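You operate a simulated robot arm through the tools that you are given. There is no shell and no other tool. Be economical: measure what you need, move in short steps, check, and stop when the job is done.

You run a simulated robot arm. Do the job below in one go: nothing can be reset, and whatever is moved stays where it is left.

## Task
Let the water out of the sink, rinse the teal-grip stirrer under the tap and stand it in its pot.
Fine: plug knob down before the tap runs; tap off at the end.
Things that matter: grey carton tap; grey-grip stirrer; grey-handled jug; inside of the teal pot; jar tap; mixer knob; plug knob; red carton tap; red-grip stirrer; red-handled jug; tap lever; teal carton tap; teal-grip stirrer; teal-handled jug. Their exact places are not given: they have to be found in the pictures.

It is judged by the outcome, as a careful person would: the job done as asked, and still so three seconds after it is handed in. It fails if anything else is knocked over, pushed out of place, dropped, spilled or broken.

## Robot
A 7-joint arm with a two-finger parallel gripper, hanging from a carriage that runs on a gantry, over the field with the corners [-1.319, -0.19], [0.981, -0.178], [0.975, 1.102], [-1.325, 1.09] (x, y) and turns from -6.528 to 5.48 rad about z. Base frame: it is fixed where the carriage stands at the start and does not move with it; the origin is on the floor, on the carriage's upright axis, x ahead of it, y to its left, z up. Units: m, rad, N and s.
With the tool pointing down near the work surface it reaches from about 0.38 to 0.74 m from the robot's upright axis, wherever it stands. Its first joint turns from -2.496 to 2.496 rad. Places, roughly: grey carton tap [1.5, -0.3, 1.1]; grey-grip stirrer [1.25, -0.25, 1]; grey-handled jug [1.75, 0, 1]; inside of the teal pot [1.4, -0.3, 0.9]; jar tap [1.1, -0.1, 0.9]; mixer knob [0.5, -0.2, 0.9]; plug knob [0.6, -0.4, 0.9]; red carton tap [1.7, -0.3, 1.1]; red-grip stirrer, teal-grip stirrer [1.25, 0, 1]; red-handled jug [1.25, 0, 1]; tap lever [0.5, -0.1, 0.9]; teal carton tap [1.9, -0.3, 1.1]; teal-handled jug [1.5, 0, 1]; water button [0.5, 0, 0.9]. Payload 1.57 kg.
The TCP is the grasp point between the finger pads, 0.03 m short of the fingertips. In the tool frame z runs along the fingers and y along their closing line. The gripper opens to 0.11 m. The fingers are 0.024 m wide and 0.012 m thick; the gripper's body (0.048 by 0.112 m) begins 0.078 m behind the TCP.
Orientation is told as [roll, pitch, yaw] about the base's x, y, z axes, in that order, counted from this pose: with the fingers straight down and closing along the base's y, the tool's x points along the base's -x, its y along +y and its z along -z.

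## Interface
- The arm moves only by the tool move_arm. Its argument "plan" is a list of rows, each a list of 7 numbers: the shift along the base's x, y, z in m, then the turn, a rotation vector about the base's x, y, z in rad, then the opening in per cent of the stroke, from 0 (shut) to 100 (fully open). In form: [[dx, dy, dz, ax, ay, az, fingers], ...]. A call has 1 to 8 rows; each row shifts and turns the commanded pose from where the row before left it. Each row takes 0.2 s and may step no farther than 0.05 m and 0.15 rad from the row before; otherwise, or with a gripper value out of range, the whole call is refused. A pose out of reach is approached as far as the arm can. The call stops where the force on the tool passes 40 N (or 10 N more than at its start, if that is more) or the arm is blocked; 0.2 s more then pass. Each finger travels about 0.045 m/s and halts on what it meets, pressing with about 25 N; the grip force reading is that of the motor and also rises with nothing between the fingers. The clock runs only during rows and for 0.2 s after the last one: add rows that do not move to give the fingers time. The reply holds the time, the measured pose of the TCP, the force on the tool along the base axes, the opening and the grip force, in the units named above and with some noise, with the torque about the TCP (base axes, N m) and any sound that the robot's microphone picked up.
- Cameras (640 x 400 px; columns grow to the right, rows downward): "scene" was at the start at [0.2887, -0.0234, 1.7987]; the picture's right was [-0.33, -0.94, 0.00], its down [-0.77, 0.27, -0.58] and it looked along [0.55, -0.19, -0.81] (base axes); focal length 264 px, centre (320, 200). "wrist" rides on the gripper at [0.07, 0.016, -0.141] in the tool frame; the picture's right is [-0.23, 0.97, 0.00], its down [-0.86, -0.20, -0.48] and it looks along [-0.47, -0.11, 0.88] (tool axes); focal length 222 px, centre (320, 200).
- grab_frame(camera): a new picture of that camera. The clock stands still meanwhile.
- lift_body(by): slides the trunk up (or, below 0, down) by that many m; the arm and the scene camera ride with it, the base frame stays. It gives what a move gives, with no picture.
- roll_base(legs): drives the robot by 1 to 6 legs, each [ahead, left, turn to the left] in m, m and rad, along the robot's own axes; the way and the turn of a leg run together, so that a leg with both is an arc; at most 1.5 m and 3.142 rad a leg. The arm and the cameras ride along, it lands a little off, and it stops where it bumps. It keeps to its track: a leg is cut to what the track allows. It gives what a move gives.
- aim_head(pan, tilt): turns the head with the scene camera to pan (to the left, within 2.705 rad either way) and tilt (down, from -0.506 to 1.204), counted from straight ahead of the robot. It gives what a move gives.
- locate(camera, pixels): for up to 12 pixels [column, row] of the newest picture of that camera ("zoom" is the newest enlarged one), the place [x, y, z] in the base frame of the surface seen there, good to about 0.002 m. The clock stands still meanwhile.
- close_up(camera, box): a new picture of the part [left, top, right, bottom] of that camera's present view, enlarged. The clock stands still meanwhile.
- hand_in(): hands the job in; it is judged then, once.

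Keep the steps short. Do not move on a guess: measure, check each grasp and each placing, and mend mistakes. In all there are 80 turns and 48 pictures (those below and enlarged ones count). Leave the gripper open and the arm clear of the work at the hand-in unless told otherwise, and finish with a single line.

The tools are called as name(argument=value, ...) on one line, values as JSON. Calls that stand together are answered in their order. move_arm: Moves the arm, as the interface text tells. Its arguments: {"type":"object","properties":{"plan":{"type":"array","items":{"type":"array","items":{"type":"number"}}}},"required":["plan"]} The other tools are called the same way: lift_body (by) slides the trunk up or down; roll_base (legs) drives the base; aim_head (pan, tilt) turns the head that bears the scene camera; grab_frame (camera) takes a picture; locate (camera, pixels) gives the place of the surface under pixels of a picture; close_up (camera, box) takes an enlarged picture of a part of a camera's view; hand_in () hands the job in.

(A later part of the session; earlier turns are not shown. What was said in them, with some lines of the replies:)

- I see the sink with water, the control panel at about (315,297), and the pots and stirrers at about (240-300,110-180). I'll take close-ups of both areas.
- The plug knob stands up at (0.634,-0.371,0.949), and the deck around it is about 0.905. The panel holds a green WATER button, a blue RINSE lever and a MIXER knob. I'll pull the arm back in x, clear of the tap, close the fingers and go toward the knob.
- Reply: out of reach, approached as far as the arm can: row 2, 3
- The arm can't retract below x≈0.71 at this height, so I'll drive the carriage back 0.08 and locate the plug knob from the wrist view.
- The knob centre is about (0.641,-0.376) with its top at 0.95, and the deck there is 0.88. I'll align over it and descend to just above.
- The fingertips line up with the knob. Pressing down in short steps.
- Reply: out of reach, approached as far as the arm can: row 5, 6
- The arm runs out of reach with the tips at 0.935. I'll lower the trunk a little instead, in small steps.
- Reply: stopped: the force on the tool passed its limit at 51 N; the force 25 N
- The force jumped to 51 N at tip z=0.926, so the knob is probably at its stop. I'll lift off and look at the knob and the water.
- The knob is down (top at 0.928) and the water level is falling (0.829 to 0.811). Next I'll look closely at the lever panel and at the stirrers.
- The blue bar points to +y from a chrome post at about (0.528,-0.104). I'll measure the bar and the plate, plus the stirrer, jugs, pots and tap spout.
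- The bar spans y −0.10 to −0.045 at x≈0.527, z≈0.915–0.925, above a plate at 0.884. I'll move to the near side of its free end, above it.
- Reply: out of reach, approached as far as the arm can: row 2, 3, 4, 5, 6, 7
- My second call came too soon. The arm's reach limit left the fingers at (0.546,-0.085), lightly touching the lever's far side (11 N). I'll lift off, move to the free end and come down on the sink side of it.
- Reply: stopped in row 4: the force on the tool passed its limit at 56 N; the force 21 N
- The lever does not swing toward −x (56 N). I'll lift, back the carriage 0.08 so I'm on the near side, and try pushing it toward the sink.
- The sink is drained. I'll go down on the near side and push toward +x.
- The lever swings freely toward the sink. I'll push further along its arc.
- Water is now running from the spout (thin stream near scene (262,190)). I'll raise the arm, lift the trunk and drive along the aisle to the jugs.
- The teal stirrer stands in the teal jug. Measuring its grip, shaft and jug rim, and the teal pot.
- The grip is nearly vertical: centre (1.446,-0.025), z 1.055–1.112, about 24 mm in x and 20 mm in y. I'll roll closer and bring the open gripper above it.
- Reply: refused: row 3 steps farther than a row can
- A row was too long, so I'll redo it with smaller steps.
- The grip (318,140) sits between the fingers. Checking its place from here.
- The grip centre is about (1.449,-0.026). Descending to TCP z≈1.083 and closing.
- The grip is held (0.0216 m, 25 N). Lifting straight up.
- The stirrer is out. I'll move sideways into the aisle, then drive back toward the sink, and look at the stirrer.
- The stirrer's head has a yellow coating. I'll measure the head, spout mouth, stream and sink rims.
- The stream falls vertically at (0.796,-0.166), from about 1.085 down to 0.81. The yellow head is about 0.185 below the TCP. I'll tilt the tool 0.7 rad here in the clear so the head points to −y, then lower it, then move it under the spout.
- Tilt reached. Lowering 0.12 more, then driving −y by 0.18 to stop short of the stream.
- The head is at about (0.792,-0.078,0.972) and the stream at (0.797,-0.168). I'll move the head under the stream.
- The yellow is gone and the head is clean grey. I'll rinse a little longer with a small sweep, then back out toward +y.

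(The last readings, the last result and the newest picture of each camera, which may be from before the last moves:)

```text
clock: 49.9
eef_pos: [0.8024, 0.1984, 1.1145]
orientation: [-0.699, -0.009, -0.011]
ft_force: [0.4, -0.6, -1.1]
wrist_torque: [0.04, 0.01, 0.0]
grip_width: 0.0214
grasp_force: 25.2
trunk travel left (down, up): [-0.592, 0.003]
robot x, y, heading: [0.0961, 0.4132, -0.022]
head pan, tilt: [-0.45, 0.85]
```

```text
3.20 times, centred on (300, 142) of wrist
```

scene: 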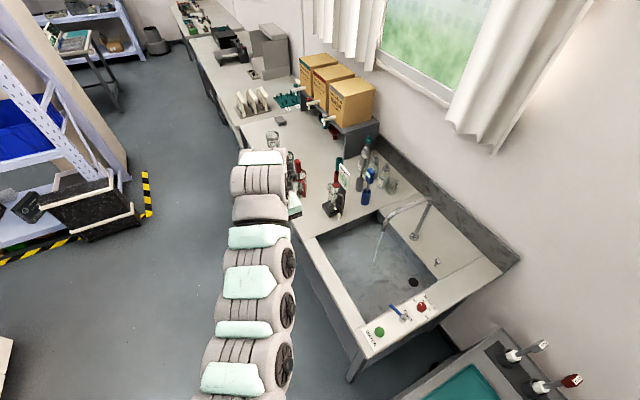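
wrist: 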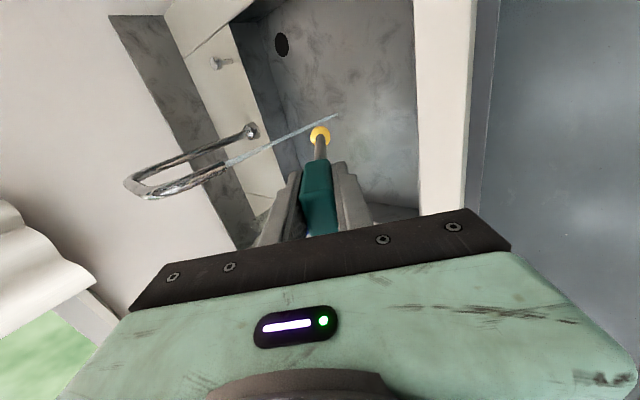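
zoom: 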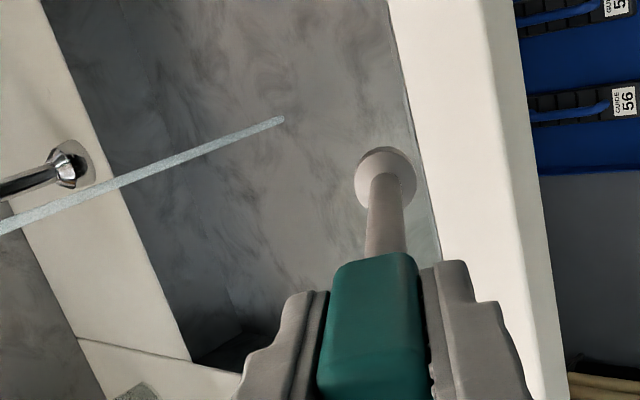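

The head is clean. Raising and turning the tool upright again, in the clear.

move_arm(plan=[[0, 0, 0.04, 0, 0, 0, 0], [0, 0, 0.04, 0.14, 0, 0, 0], [0, 0, 0.04, 0.14, 0, 0, 0], [0, 0, 0.04, 0.14, 0, 0, 0], [0, 0, 0.04, 0.14, 0, 0, 0], [0, 0, 0, 0.139, 0.009, 0.01, 0], [0, 0, 0, 0, 0, 0, 0]])

roll_base(legs=[[0.57, 0.03, 0.02]])

```text
clock: 51.5
eef_pos: [0.8029, 0.1976, 1.3145]
orientation: [0.0, 0.011, -0.002]
ft_force: [0.8, 0.4, -0.2]
wrist_torque: [-0.02, 0.0, -0.01]
grip_width: 0.0214
grasp_force: 24.7
trunk travel left (down, up): [-0.592, 0.003]
robot x, y, heading: [0.1019, 0.4197, -0.026]
head pan, tilt: [-0.45, 0.85]
```

```text
clock: 54.8
eef_pos: [1.3725, 0.2395, 1.3128]
orientation: [-0.001, 0.01, 0.024]
ft_force: [-0.2, -0.2, -1.9]
wrist_torque: [-0.03, 0.02, -0.02]
grip_width: 0.0217
grasp_force: 25.1
trunk travel left (down, up): [-0.592, 0.003]
robot x, y, heading: [0.6643, 0.4453, 0.002]
head pan, tilt: [-0.45, 0.85]
```

Now cross over the gap between the jugs (head bottom 1.11, jug rims 1.02) and stop short of the pot to look.

roll_base(legs=[[0, -0.42, 0]])

grab_frame(camera="wrist")

```text
clock: 57.4
eef_pos: [1.3718, -0.1824, 1.3151]
orientation: [-0.001, 0.011, 0.021]
ft_force: [-0.3, 0.8, -0.2]
wrist_torque: [0.0, -0.02, 0.01]
grip_width: 0.0215
grasp_force: 24.6
trunk travel left (down, up): [-0.592, 0.003]
robot x, y, heading: [0.6628, 0.02, -0.002]
head pan, tilt: [-0.45, 0.85]
```

```text
15 pictures are left
```

wrist: 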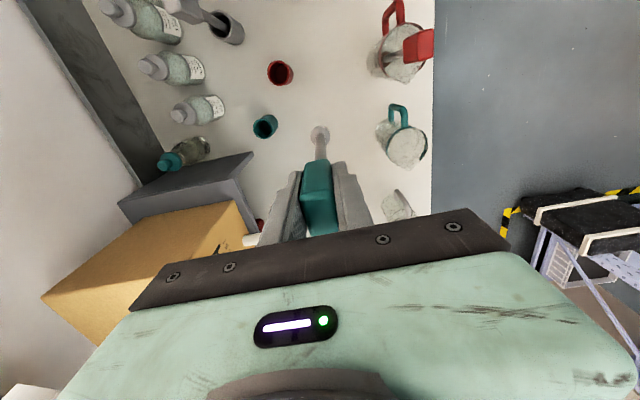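

close_up(camera="wrist", box=[240, 90, 352, 160])

```text
5.71 times, centred on (296, 125) of wrist
```

zoom: 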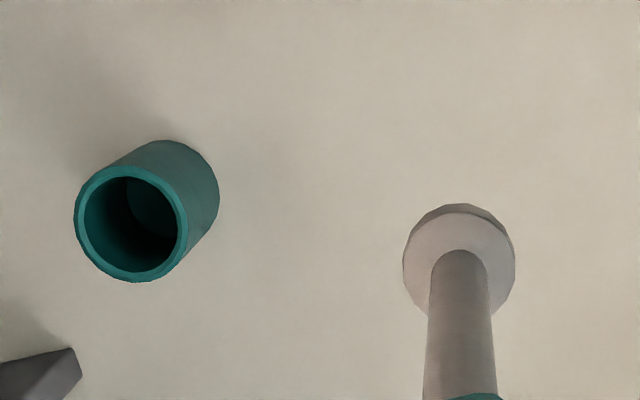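

locate(camera="zoom", pixels=[[79, 220], [183, 222], [131, 276], [128, 171], [150, 205], [407, 255], [511, 255], [458, 213], [440, 235], [460, 300], [460, 370]])

```text
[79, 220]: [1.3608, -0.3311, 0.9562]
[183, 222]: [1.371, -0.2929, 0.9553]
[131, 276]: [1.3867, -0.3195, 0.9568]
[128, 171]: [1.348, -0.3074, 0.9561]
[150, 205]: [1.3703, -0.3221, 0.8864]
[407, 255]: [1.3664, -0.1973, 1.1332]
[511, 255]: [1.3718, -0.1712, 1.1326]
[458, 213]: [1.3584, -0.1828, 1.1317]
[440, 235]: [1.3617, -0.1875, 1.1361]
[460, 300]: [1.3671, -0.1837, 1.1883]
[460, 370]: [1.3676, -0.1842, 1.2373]
```

The pot centre is (1.367,-0.313), its inner radius is about 16.5 mm and its floor is at 0.886. The head centre is (1.3705,-0.184) with radius about 13.5 mm. I'll roll −y 0.129, correct the small pitch and re-measure.

roll_base(legs=[[0, -0.129, 0]])

move_arm(plan=[[-0.004, 0, 0, 0, -0.011, -0.02, 0], [0, 0, 0, 0, 0, 0, 0]])

close_up(camera="wrist", box=[264, 90, 376, 160])

```text
clock: 58.6
eef_pos: [1.3719, -0.3155, 1.3141]
orientation: [-0.001, 0.009, 0.019]
ft_force: [0.3, 0.0, -1.4]
wrist_torque: [0.0, 0.0, 0.02]
grip_width: 0.0213
grasp_force: 24.7
trunk travel left (down, up): [-0.592, 0.003]
robot x, y, heading: [0.6609, -0.1076, -0.004]
head pan, tilt: [-0.45, 0.85]
```

```text
clock: 59.2
eef_pos: [1.3664, -0.315, 1.3137]
orientation: [-0.001, -0.001, -0.001]
ft_force: [-0.4, 0.6, -0.4]
wrist_torque: [-0.01, 0.01, 0.0]
grip_width: 0.0214
grasp_force: 25.0
trunk travel left (down, up): [-0.592, 0.003]
robot x, y, heading: [0.6614, -0.1068, -0.0]
head pan, tilt: [-0.45, 0.85]
```

```text
5.71 times, centred on (320, 125) of wrist
```

zoom: 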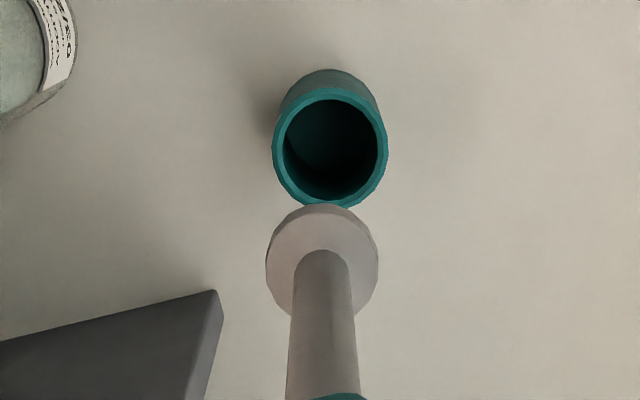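

locate(camera="zoom", pixels=[[277, 142], [384, 150], [331, 91], [325, 202], [270, 255], [374, 255], [322, 212], [322, 300], [322, 370], [295, 250], [350, 250]])

```text
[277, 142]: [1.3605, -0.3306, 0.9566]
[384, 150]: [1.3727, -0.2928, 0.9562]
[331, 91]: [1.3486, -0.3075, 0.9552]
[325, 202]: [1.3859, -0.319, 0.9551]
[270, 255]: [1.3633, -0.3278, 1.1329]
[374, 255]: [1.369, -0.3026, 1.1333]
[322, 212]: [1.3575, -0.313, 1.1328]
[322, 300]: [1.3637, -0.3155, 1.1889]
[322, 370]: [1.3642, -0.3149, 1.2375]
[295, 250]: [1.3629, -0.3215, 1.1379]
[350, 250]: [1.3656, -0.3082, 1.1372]
```

Head centre from its edge points and the shaft is about (1.3705,-0.316), against a pot centre of (1.367,-0.3125). I'll correct by (−0.0035,+0.0035), lower the trunk 0.13 and re-check.

move_arm(plan=[[-0.0035, 0.0035, 0, 0, 0, 0, 0], [0, 0, 0, 0, 0, 0, 0]])

lift_body(by=-0.13)

close_up(camera="wrist", box=[264, 90, 376, 160])

```text
clock: 59.9
eef_pos: [1.3625, -0.3105, 1.3144]
orientation: [-0.001, 0.0, -0.002]
ft_force: [-0.1, -0.2, -0.7]
wrist_torque: [0.03, 0.0, 0.0]
grip_width: 0.0215
grasp_force: 24.9
trunk travel left (down, up): [-0.592, 0.003]
robot x, y, heading: [0.6655, -0.1061, 0.001]
head pan, tilt: [-0.45, 0.85]
```

```text
clock: 61.4
eef_pos: [1.3632, -0.311, 1.1836]
orientation: [-0.002, -0.001, -0.003]
ft_force: [-0.3, -0.2, -0.9]
wrist_torque: [-0.01, -0.02, 0.04]
grip_width: 0.0216
grasp_force: 25.1
trunk travel left (down, up): [-0.462, 0.133]
robot x, y, heading: [0.6627, -0.1103, -0.001]
head pan, tilt: [-0.45, 0.85]
```

```text
5.71 times, centred on (320, 125) of wrist
```

zoom: 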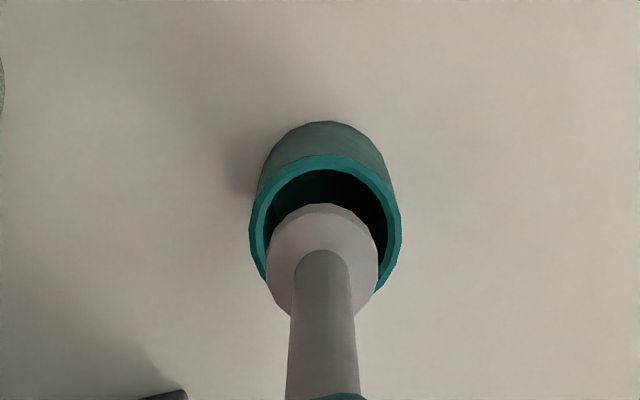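

locate(camera="zoom", pixels=[[254, 230], [396, 232], [327, 163], [260, 195], [390, 195], [270, 255], [375, 255], [322, 210], [290, 222], [357, 222], [322, 330]])

```text
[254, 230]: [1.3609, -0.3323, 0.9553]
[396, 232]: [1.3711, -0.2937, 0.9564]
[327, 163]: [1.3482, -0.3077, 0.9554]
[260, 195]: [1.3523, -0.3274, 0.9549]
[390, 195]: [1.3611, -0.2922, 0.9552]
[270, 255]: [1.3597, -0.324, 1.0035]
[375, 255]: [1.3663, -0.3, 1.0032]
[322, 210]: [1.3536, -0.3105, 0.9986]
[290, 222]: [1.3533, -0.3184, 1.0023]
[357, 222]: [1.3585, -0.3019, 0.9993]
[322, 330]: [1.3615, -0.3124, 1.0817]
```

The pot (1.367,-0.3127) and head (1.3665,-0.3127) agree within 1 mm. Lowering into the pot in steps.

lift_body(by=-0.045)

lift_body(by=-0.04)

close_up(camera="wrist", box=[240, 80, 400, 180])

```text
clock: 62.3
eef_pos: [1.3638, -0.3118, 1.1393]
orientation: [-0.002, 0.001, -0.001]
ft_force: [-0.3, -1.0, -1.4]
wrist_torque: [0.09, -0.1, 0.03]
grip_width: 0.0216
grasp_force: 25.3
trunk travel left (down, up): [-0.417, 0.178]
robot x, y, heading: [0.6608, -0.1054, 0.0]
head pan, tilt: [-0.45, 0.85]
```

```text
clock: 63.1
eef_pos: [1.3642, -0.3111, 1.0985]
orientation: [-0.003, 0.002, -0.002]
ft_force: [-0.1, -0.2, -1.3]
wrist_torque: [0.03, -0.13, 0.0]
grip_width: 0.0216
grasp_force: 25.4
trunk travel left (down, up): [-0.377, 0.218]
robot x, y, heading: [0.6617, -0.1105, 0.0]
head pan, tilt: [-0.45, 0.85]
```

```text
4.00 times, centred on (320, 130) of wrist
```

zoom: 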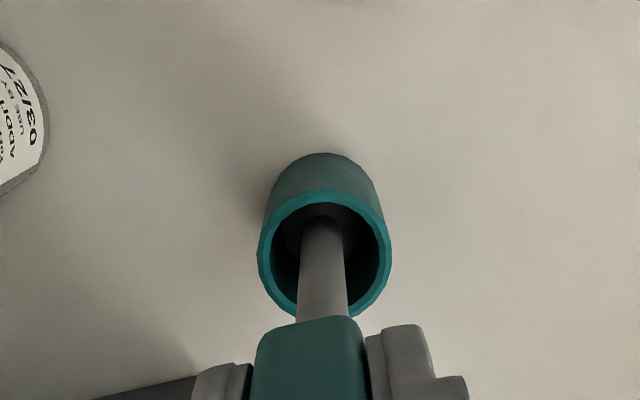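

The head is inside the pot with no load. Lowering to the floor in small steps.

lift_body(by=-0.01)

lift_body(by=-0.006)

```text
clock: 63.7
eef_pos: [1.3635, -0.3115, 1.0888]
orientation: [-0.001, 0.0, -0.001]
ft_force: [0.8, 0.2, -0.6]
wrist_torque: [0.05, -0.14, -0.03]
grip_width: 0.0218
grasp_force: 25.0
trunk travel left (down, up): [-0.367, 0.228]
robot x, y, heading: [0.6622, -0.1078, 0.004]
head pan, tilt: [-0.45, 0.85]
```

```text
clock: 64.3
eef_pos: [1.3638, -0.3117, 1.0835]
orientation: [-0.002, -0.002, 0.0]
ft_force: [-2.2, 1.1, 8.3]
wrist_torque: [0.18, 0.39, 0.03]
grip_width: 0.0217
grasp_force: 25.3
trunk travel left (down, up): [-0.361, 0.234]
robot x, y, heading: [0.6583, -0.1083, -0.002]
head pan, tilt: [-0.45, 0.85]
```

The head has met the pot floor (8 N). Releasing gently.

move_arm(plan=[[0, 0, 0, 0, 0, 0, 25], [0, 0, 0, 0, 0, 0, 40], [0, 0, 0, 0, 0, 0, 50], [0, 0, 0, 0, 0, 0, 50], [0, 0, 0, 0, 0, 0, 50]])

close_up(camera="wrist", box=[160, 60, 480, 260])

```text
clock: 65.5
eef_pos: [1.3626, -0.312, 1.0832]
orientation: [-0.002, -0.001, -0.004]
ft_force: [0.9, -0.6, -0.2]
wrist_torque: [0.01, 0.03, -0.04]
grip_width: 0.0551
grasp_force: 0.1
trunk travel left (down, up): [-0.361, 0.234]
robot x, y, heading: [0.6641, -0.1068, -0.002]
head pan, tilt: [-0.45, 0.85]
```

```text
2.00 times, centred on (320, 160) of wrist
```

zoom: 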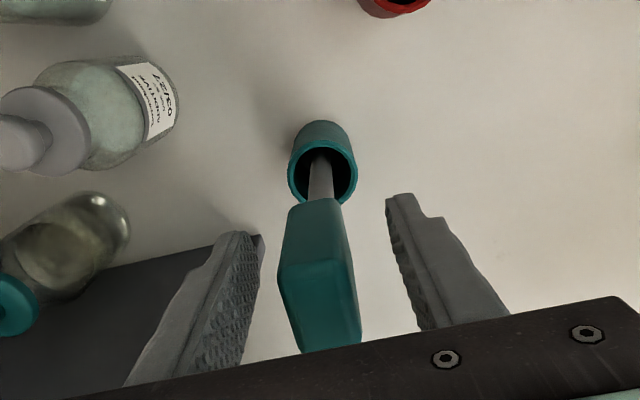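

The stirrer stands in the pot with only a slight lean and is clear of both fingers. Lifting straight up.

lift_body(by=0.2)

close_up(camera="wrist", box=[160, 60, 480, 260])

```text
clock: 67.6
eef_pos: [1.3626, -0.3125, 1.2841]
orientation: [0.0, 0.0, -0.001]
ft_force: [0.1, -0.6, -0.4]
wrist_torque: [-0.03, 0.01, -0.01]
grip_width: 0.055
grasp_force: 0.0
trunk travel left (down, up): [-0.561, 0.034]
robot x, y, heading: [0.6601, -0.1064, -0.006]
head pan, tilt: [-0.45, 0.85]
```

```text
2.00 times, centred on (320, 160) of wrist
```

zoom: 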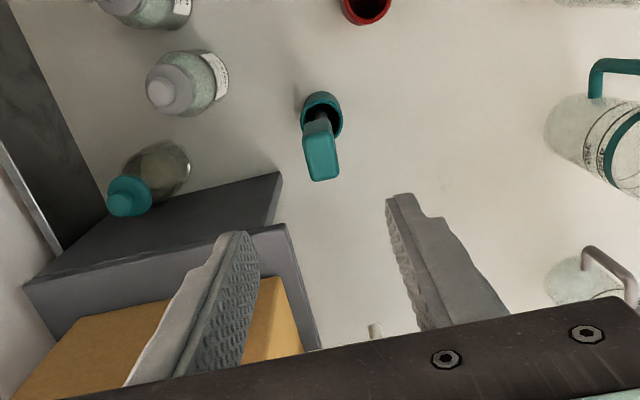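

The teal stirrer stands upright in its pot. Next is the tap: I'll close the fingers, go via the aisle and return to the sink.

roll_base(legs=[[0, 0.5, 0], [-0.76, 0, 0], [0, -0.25, 0]])

move_arm(plan=[[0, 0, 0, 0, 0, 0, 20], [0, 0, 0, 0, 0, 0, 0], [0, 0, 0, 0, 0, 0, 0], [0, 0, 0, 0, 0, 0, 0]])

lift_body(by=-0.2)

grab_frame(camera="wrist")

```text
clock: 75.7
eef_pos: [0.6046, -0.0652, 1.2832]
orientation: [-0.002, 0.0, -0.007]
ft_force: [0.6, 0.1, 0.3]
wrist_torque: [0.0, 0.01, 0.02]
grip_width: 0.0549
grasp_force: 0.0
trunk travel left (down, up): [-0.561, 0.034]
robot x, y, heading: [-0.0959, 0.1415, -0.011]
head pan, tilt: [-0.45, 0.85]
```

```text
clock: 76.7
eef_pos: [0.6044, -0.0654, 1.2826]
orientation: [-0.004, 0.001, -0.007]
ft_force: [0.8, 0.0, 0.8]
wrist_torque: [-0.02, -0.01, 0.0]
grip_width: 0.0002
grasp_force: 17.7
trunk travel left (down, up): [-0.561, 0.034]
robot x, y, heading: [-0.0951, 0.143, -0.006]
head pan, tilt: [-0.45, 0.85]
```

```text
clock: 78.8
eef_pos: [0.6042, -0.065, 1.0839]
orientation: [-0.001, 0.0, -0.007]
ft_force: [0.7, -0.7, 0.6]
wrist_torque: [0.02, 0.02, -0.01]
grip_width: 0.0
grasp_force: 21.4
trunk travel left (down, up): [-0.361, 0.234]
robot x, y, heading: [-0.0973, 0.1446, -0.008]
head pan, tilt: [-0.45, 0.85]
```

```text
8 pictures are left
```

wrist: 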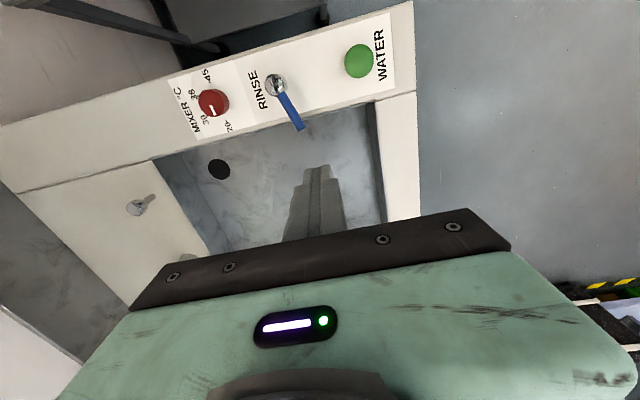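

locate(camera="wrist", pixels=[[299, 126], [295, 122], [285, 103], [278, 83], [282, 92]])

```text
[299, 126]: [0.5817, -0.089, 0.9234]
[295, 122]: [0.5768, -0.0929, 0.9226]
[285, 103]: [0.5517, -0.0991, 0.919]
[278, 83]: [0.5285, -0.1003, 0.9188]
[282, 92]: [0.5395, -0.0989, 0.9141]
```

The lever now points along +x, with its free end at (0.58,-0.09). To close it I'll come down on its −y side and sweep it toward +y, then −x.

move_arm(plan=[[-0.012, -0.033, 0, 0, 0, 0, 0], [-0.018, -0.034, 0, 0, 0, 0, 0], [0, 0, -0.05, 0, 0, 0, 0], [0, 0, -0.05, 0, 0, 0, 0], [0, 0, -0.047, 0, 0, 0, 0], [0, 0, 0, 0, 0, 0, 0]])

grab_frame(camera="wrist")

```text
clock: 80.2
eef_pos: [0.5747, -0.1313, 0.9377]
orientation: [-0.003, 0.0, -0.009]
ft_force: [0.0, 0.4, -0.5]
wrist_torque: [-0.01, -0.02, 0.0]
grip_width: 0.0
grasp_force: 21.4
trunk travel left (down, up): [-0.361, 0.234]
robot x, y, heading: [-0.0934, 0.1444, -0.004]
head pan, tilt: [-0.45, 0.85]
```

```text
7 pictures are left
```

wrist: 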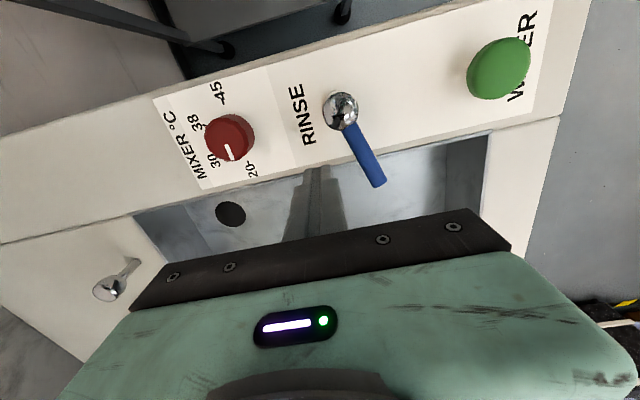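

move_arm(plan=[[0, 0.02, 0, 0, 0, 0, 0], [0, 0.02, 0, 0, 0, 0, 0], [0, 0.015, 0, 0, 0, 0, 0], [-0.004, 0.015, 0, 0, 0, 0, 0], [-0.01, 0.007, 0, 0, 0, 0, 0], [-0.006, 0, 0, 0, 0, 0, 0], [-0.005, 0, 0, 0, 0, 0, 0]])

grab_frame(camera="wrist")

```text
clock: 81.8
eef_pos: [0.5473, -0.0554, 0.9372]
orientation: [-0.001, 0.003, -0.008]
ft_force: [0.1, 0.0, 0.5]
wrist_torque: [0.0, 0.0, -0.01]
grip_width: 0.0001
grasp_force: 21.4
trunk travel left (down, up): [-0.361, 0.234]
robot x, y, heading: [-0.0978, 0.1412, -0.005]
head pan, tilt: [-0.45, 0.85]
```

```text
6 pictures are left
```

wrist: 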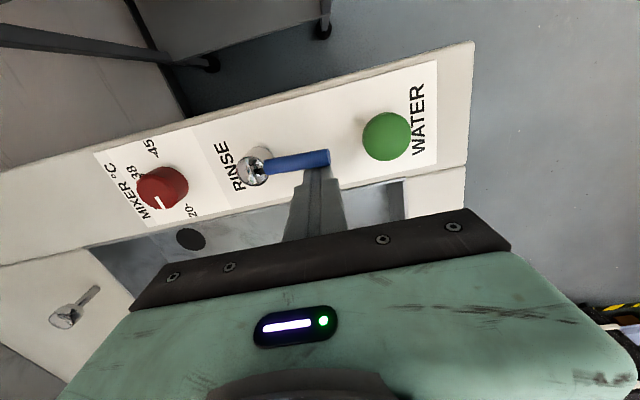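

The lever is almost back in its first position. I'll nudge it gently to the stop, then lift away.

move_arm(plan=[[-0.003, 0, 0, 0, 0, 0, 0], [-0.003, 0, 0, 0, 0, 0, 0], [0, 0, 0, 0, 0, 0, 0]])

move_arm(plan=[[0.01, 0, 0, 0, 0, 0, 0], [0, 0, 0.05, 0, 0, 0, 30], [0.02, 0, 0.04, 0, 0, 0, 60], [0.02, 0, 0.04, 0, 0, 0, 100], [0.02, 0, 0.04, 0, 0, 0, 100], [0, 0, 0, 0, 0, 0, 100]])

lift_body(by=0.15)

roll_base(legs=[[0, 0.35, 0]])

aim_head(pan=-0.6, tilt=0.8)

grab_frame(camera="scene")

```text
clock: 82.6
eef_pos: [0.5465, -0.0544, 0.9388]
orientation: [0.0, -0.006, -0.005]
ft_force: [13.6, 0.2, -1.9]
wrist_torque: [-0.17, -0.3, 0.03]
grip_width: 0.0002
grasp_force: 21.5
trunk travel left (down, up): [-0.361, 0.234]
robot x, y, heading: [-0.0961, 0.142, -0.001]
head pan, tilt: [-0.45, 0.85]
```

```text
clock: 84.0
eef_pos: [0.6142, -0.0536, 1.1073]
orientation: [-0.002, 0.0, -0.007]
ft_force: [-0.4, -0.6, 0.1]
wrist_torque: [0.0, -0.03, 0.02]
grip_width: 0.1001
grasp_force: 0.0
trunk travel left (down, up): [-0.361, 0.234]
robot x, y, heading: [-0.0974, 0.1425, -0.006]
head pan, tilt: [-0.45, 0.85]
```

```text
clock: 85.8
eef_pos: [0.614, -0.054, 1.2553]
orientation: [-0.002, -0.001, -0.007]
ft_force: [0.9, -0.8, -0.2]
wrist_torque: [0.0, 0.05, -0.01]
grip_width: 0.11
grasp_force: 0.1
trunk travel left (down, up): [-0.511, 0.084]
robot x, y, heading: [-0.0953, 0.1395, -0.009]
head pan, tilt: [-0.45, 0.85]
```

```text
clock: 88.0
eef_pos: [0.6159, 0.2948, 1.2578]
orientation: [-0.001, 0.001, -0.006]
ft_force: [0.6, -0.2, 0.0]
wrist_torque: [0.0, 0.0, -0.02]
grip_width: 0.11
grasp_force: 0.0
trunk travel left (down, up): [-0.511, 0.084]
robot x, y, heading: [-0.0924, 0.487, -0.003]
head pan, tilt: [-0.45, 0.85]
```

```text
clock: 88.8
eef_pos: [0.6166, 0.2946, 1.2569]
orientation: [-0.002, -0.002, -0.006]
ft_force: [0.0, -0.6, -0.2]
wrist_torque: [0.0, -0.02, 0.01]
grip_width: 0.1101
grasp_force: 0.2
trunk travel left (down, up): [-0.511, 0.084]
robot x, y, heading: [-0.0896, 0.4884, -0.007]
head pan, tilt: [-0.6, 0.799]
```

```text
5 pictures are left
```

scene: 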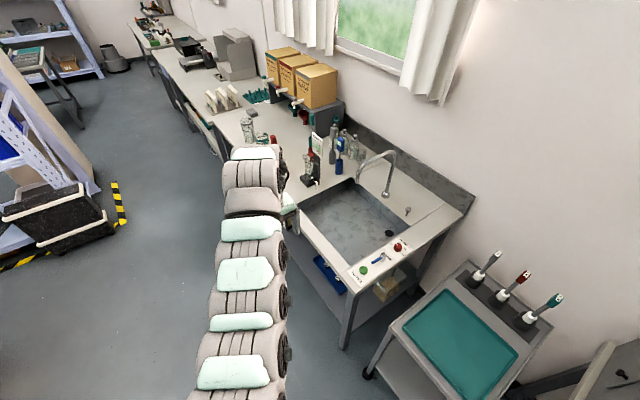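

close_up(camera="scene", box=[296, 130, 456, 290])

close_up(camera="scene", box=[290, 100, 370, 180])

```text
2.50 times, centred on (376, 210) of scene
```

zoom: 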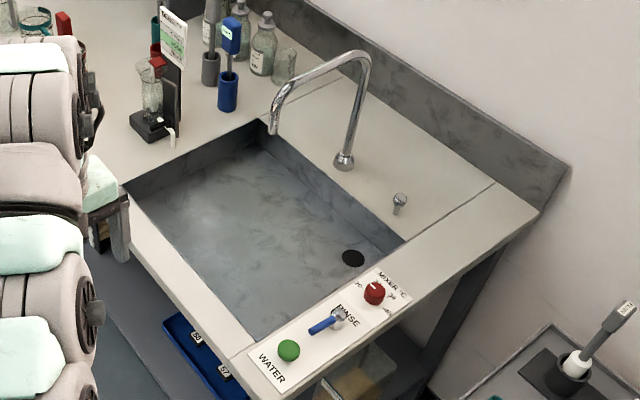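

```text
5.00 times, centred on (330, 140) of scene
```

zoom: 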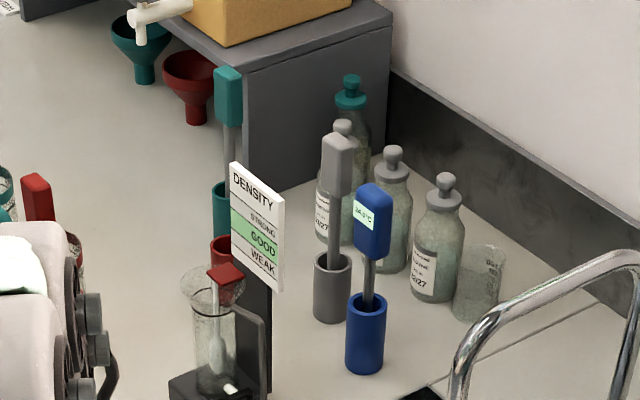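

The tap is off, the sink is empty, the knob is down, and the teal stirrer stands in its teal pot. Nothing else has been disturbed, the gripper is open and the arm is clear, so I'm handing in.

hand_in()

```text
The job is handed in.
```

The sink is drained, the teal-grip stirrer is rinsed clean and standing in the teal pot, the plug knob is down, and the tap is off.
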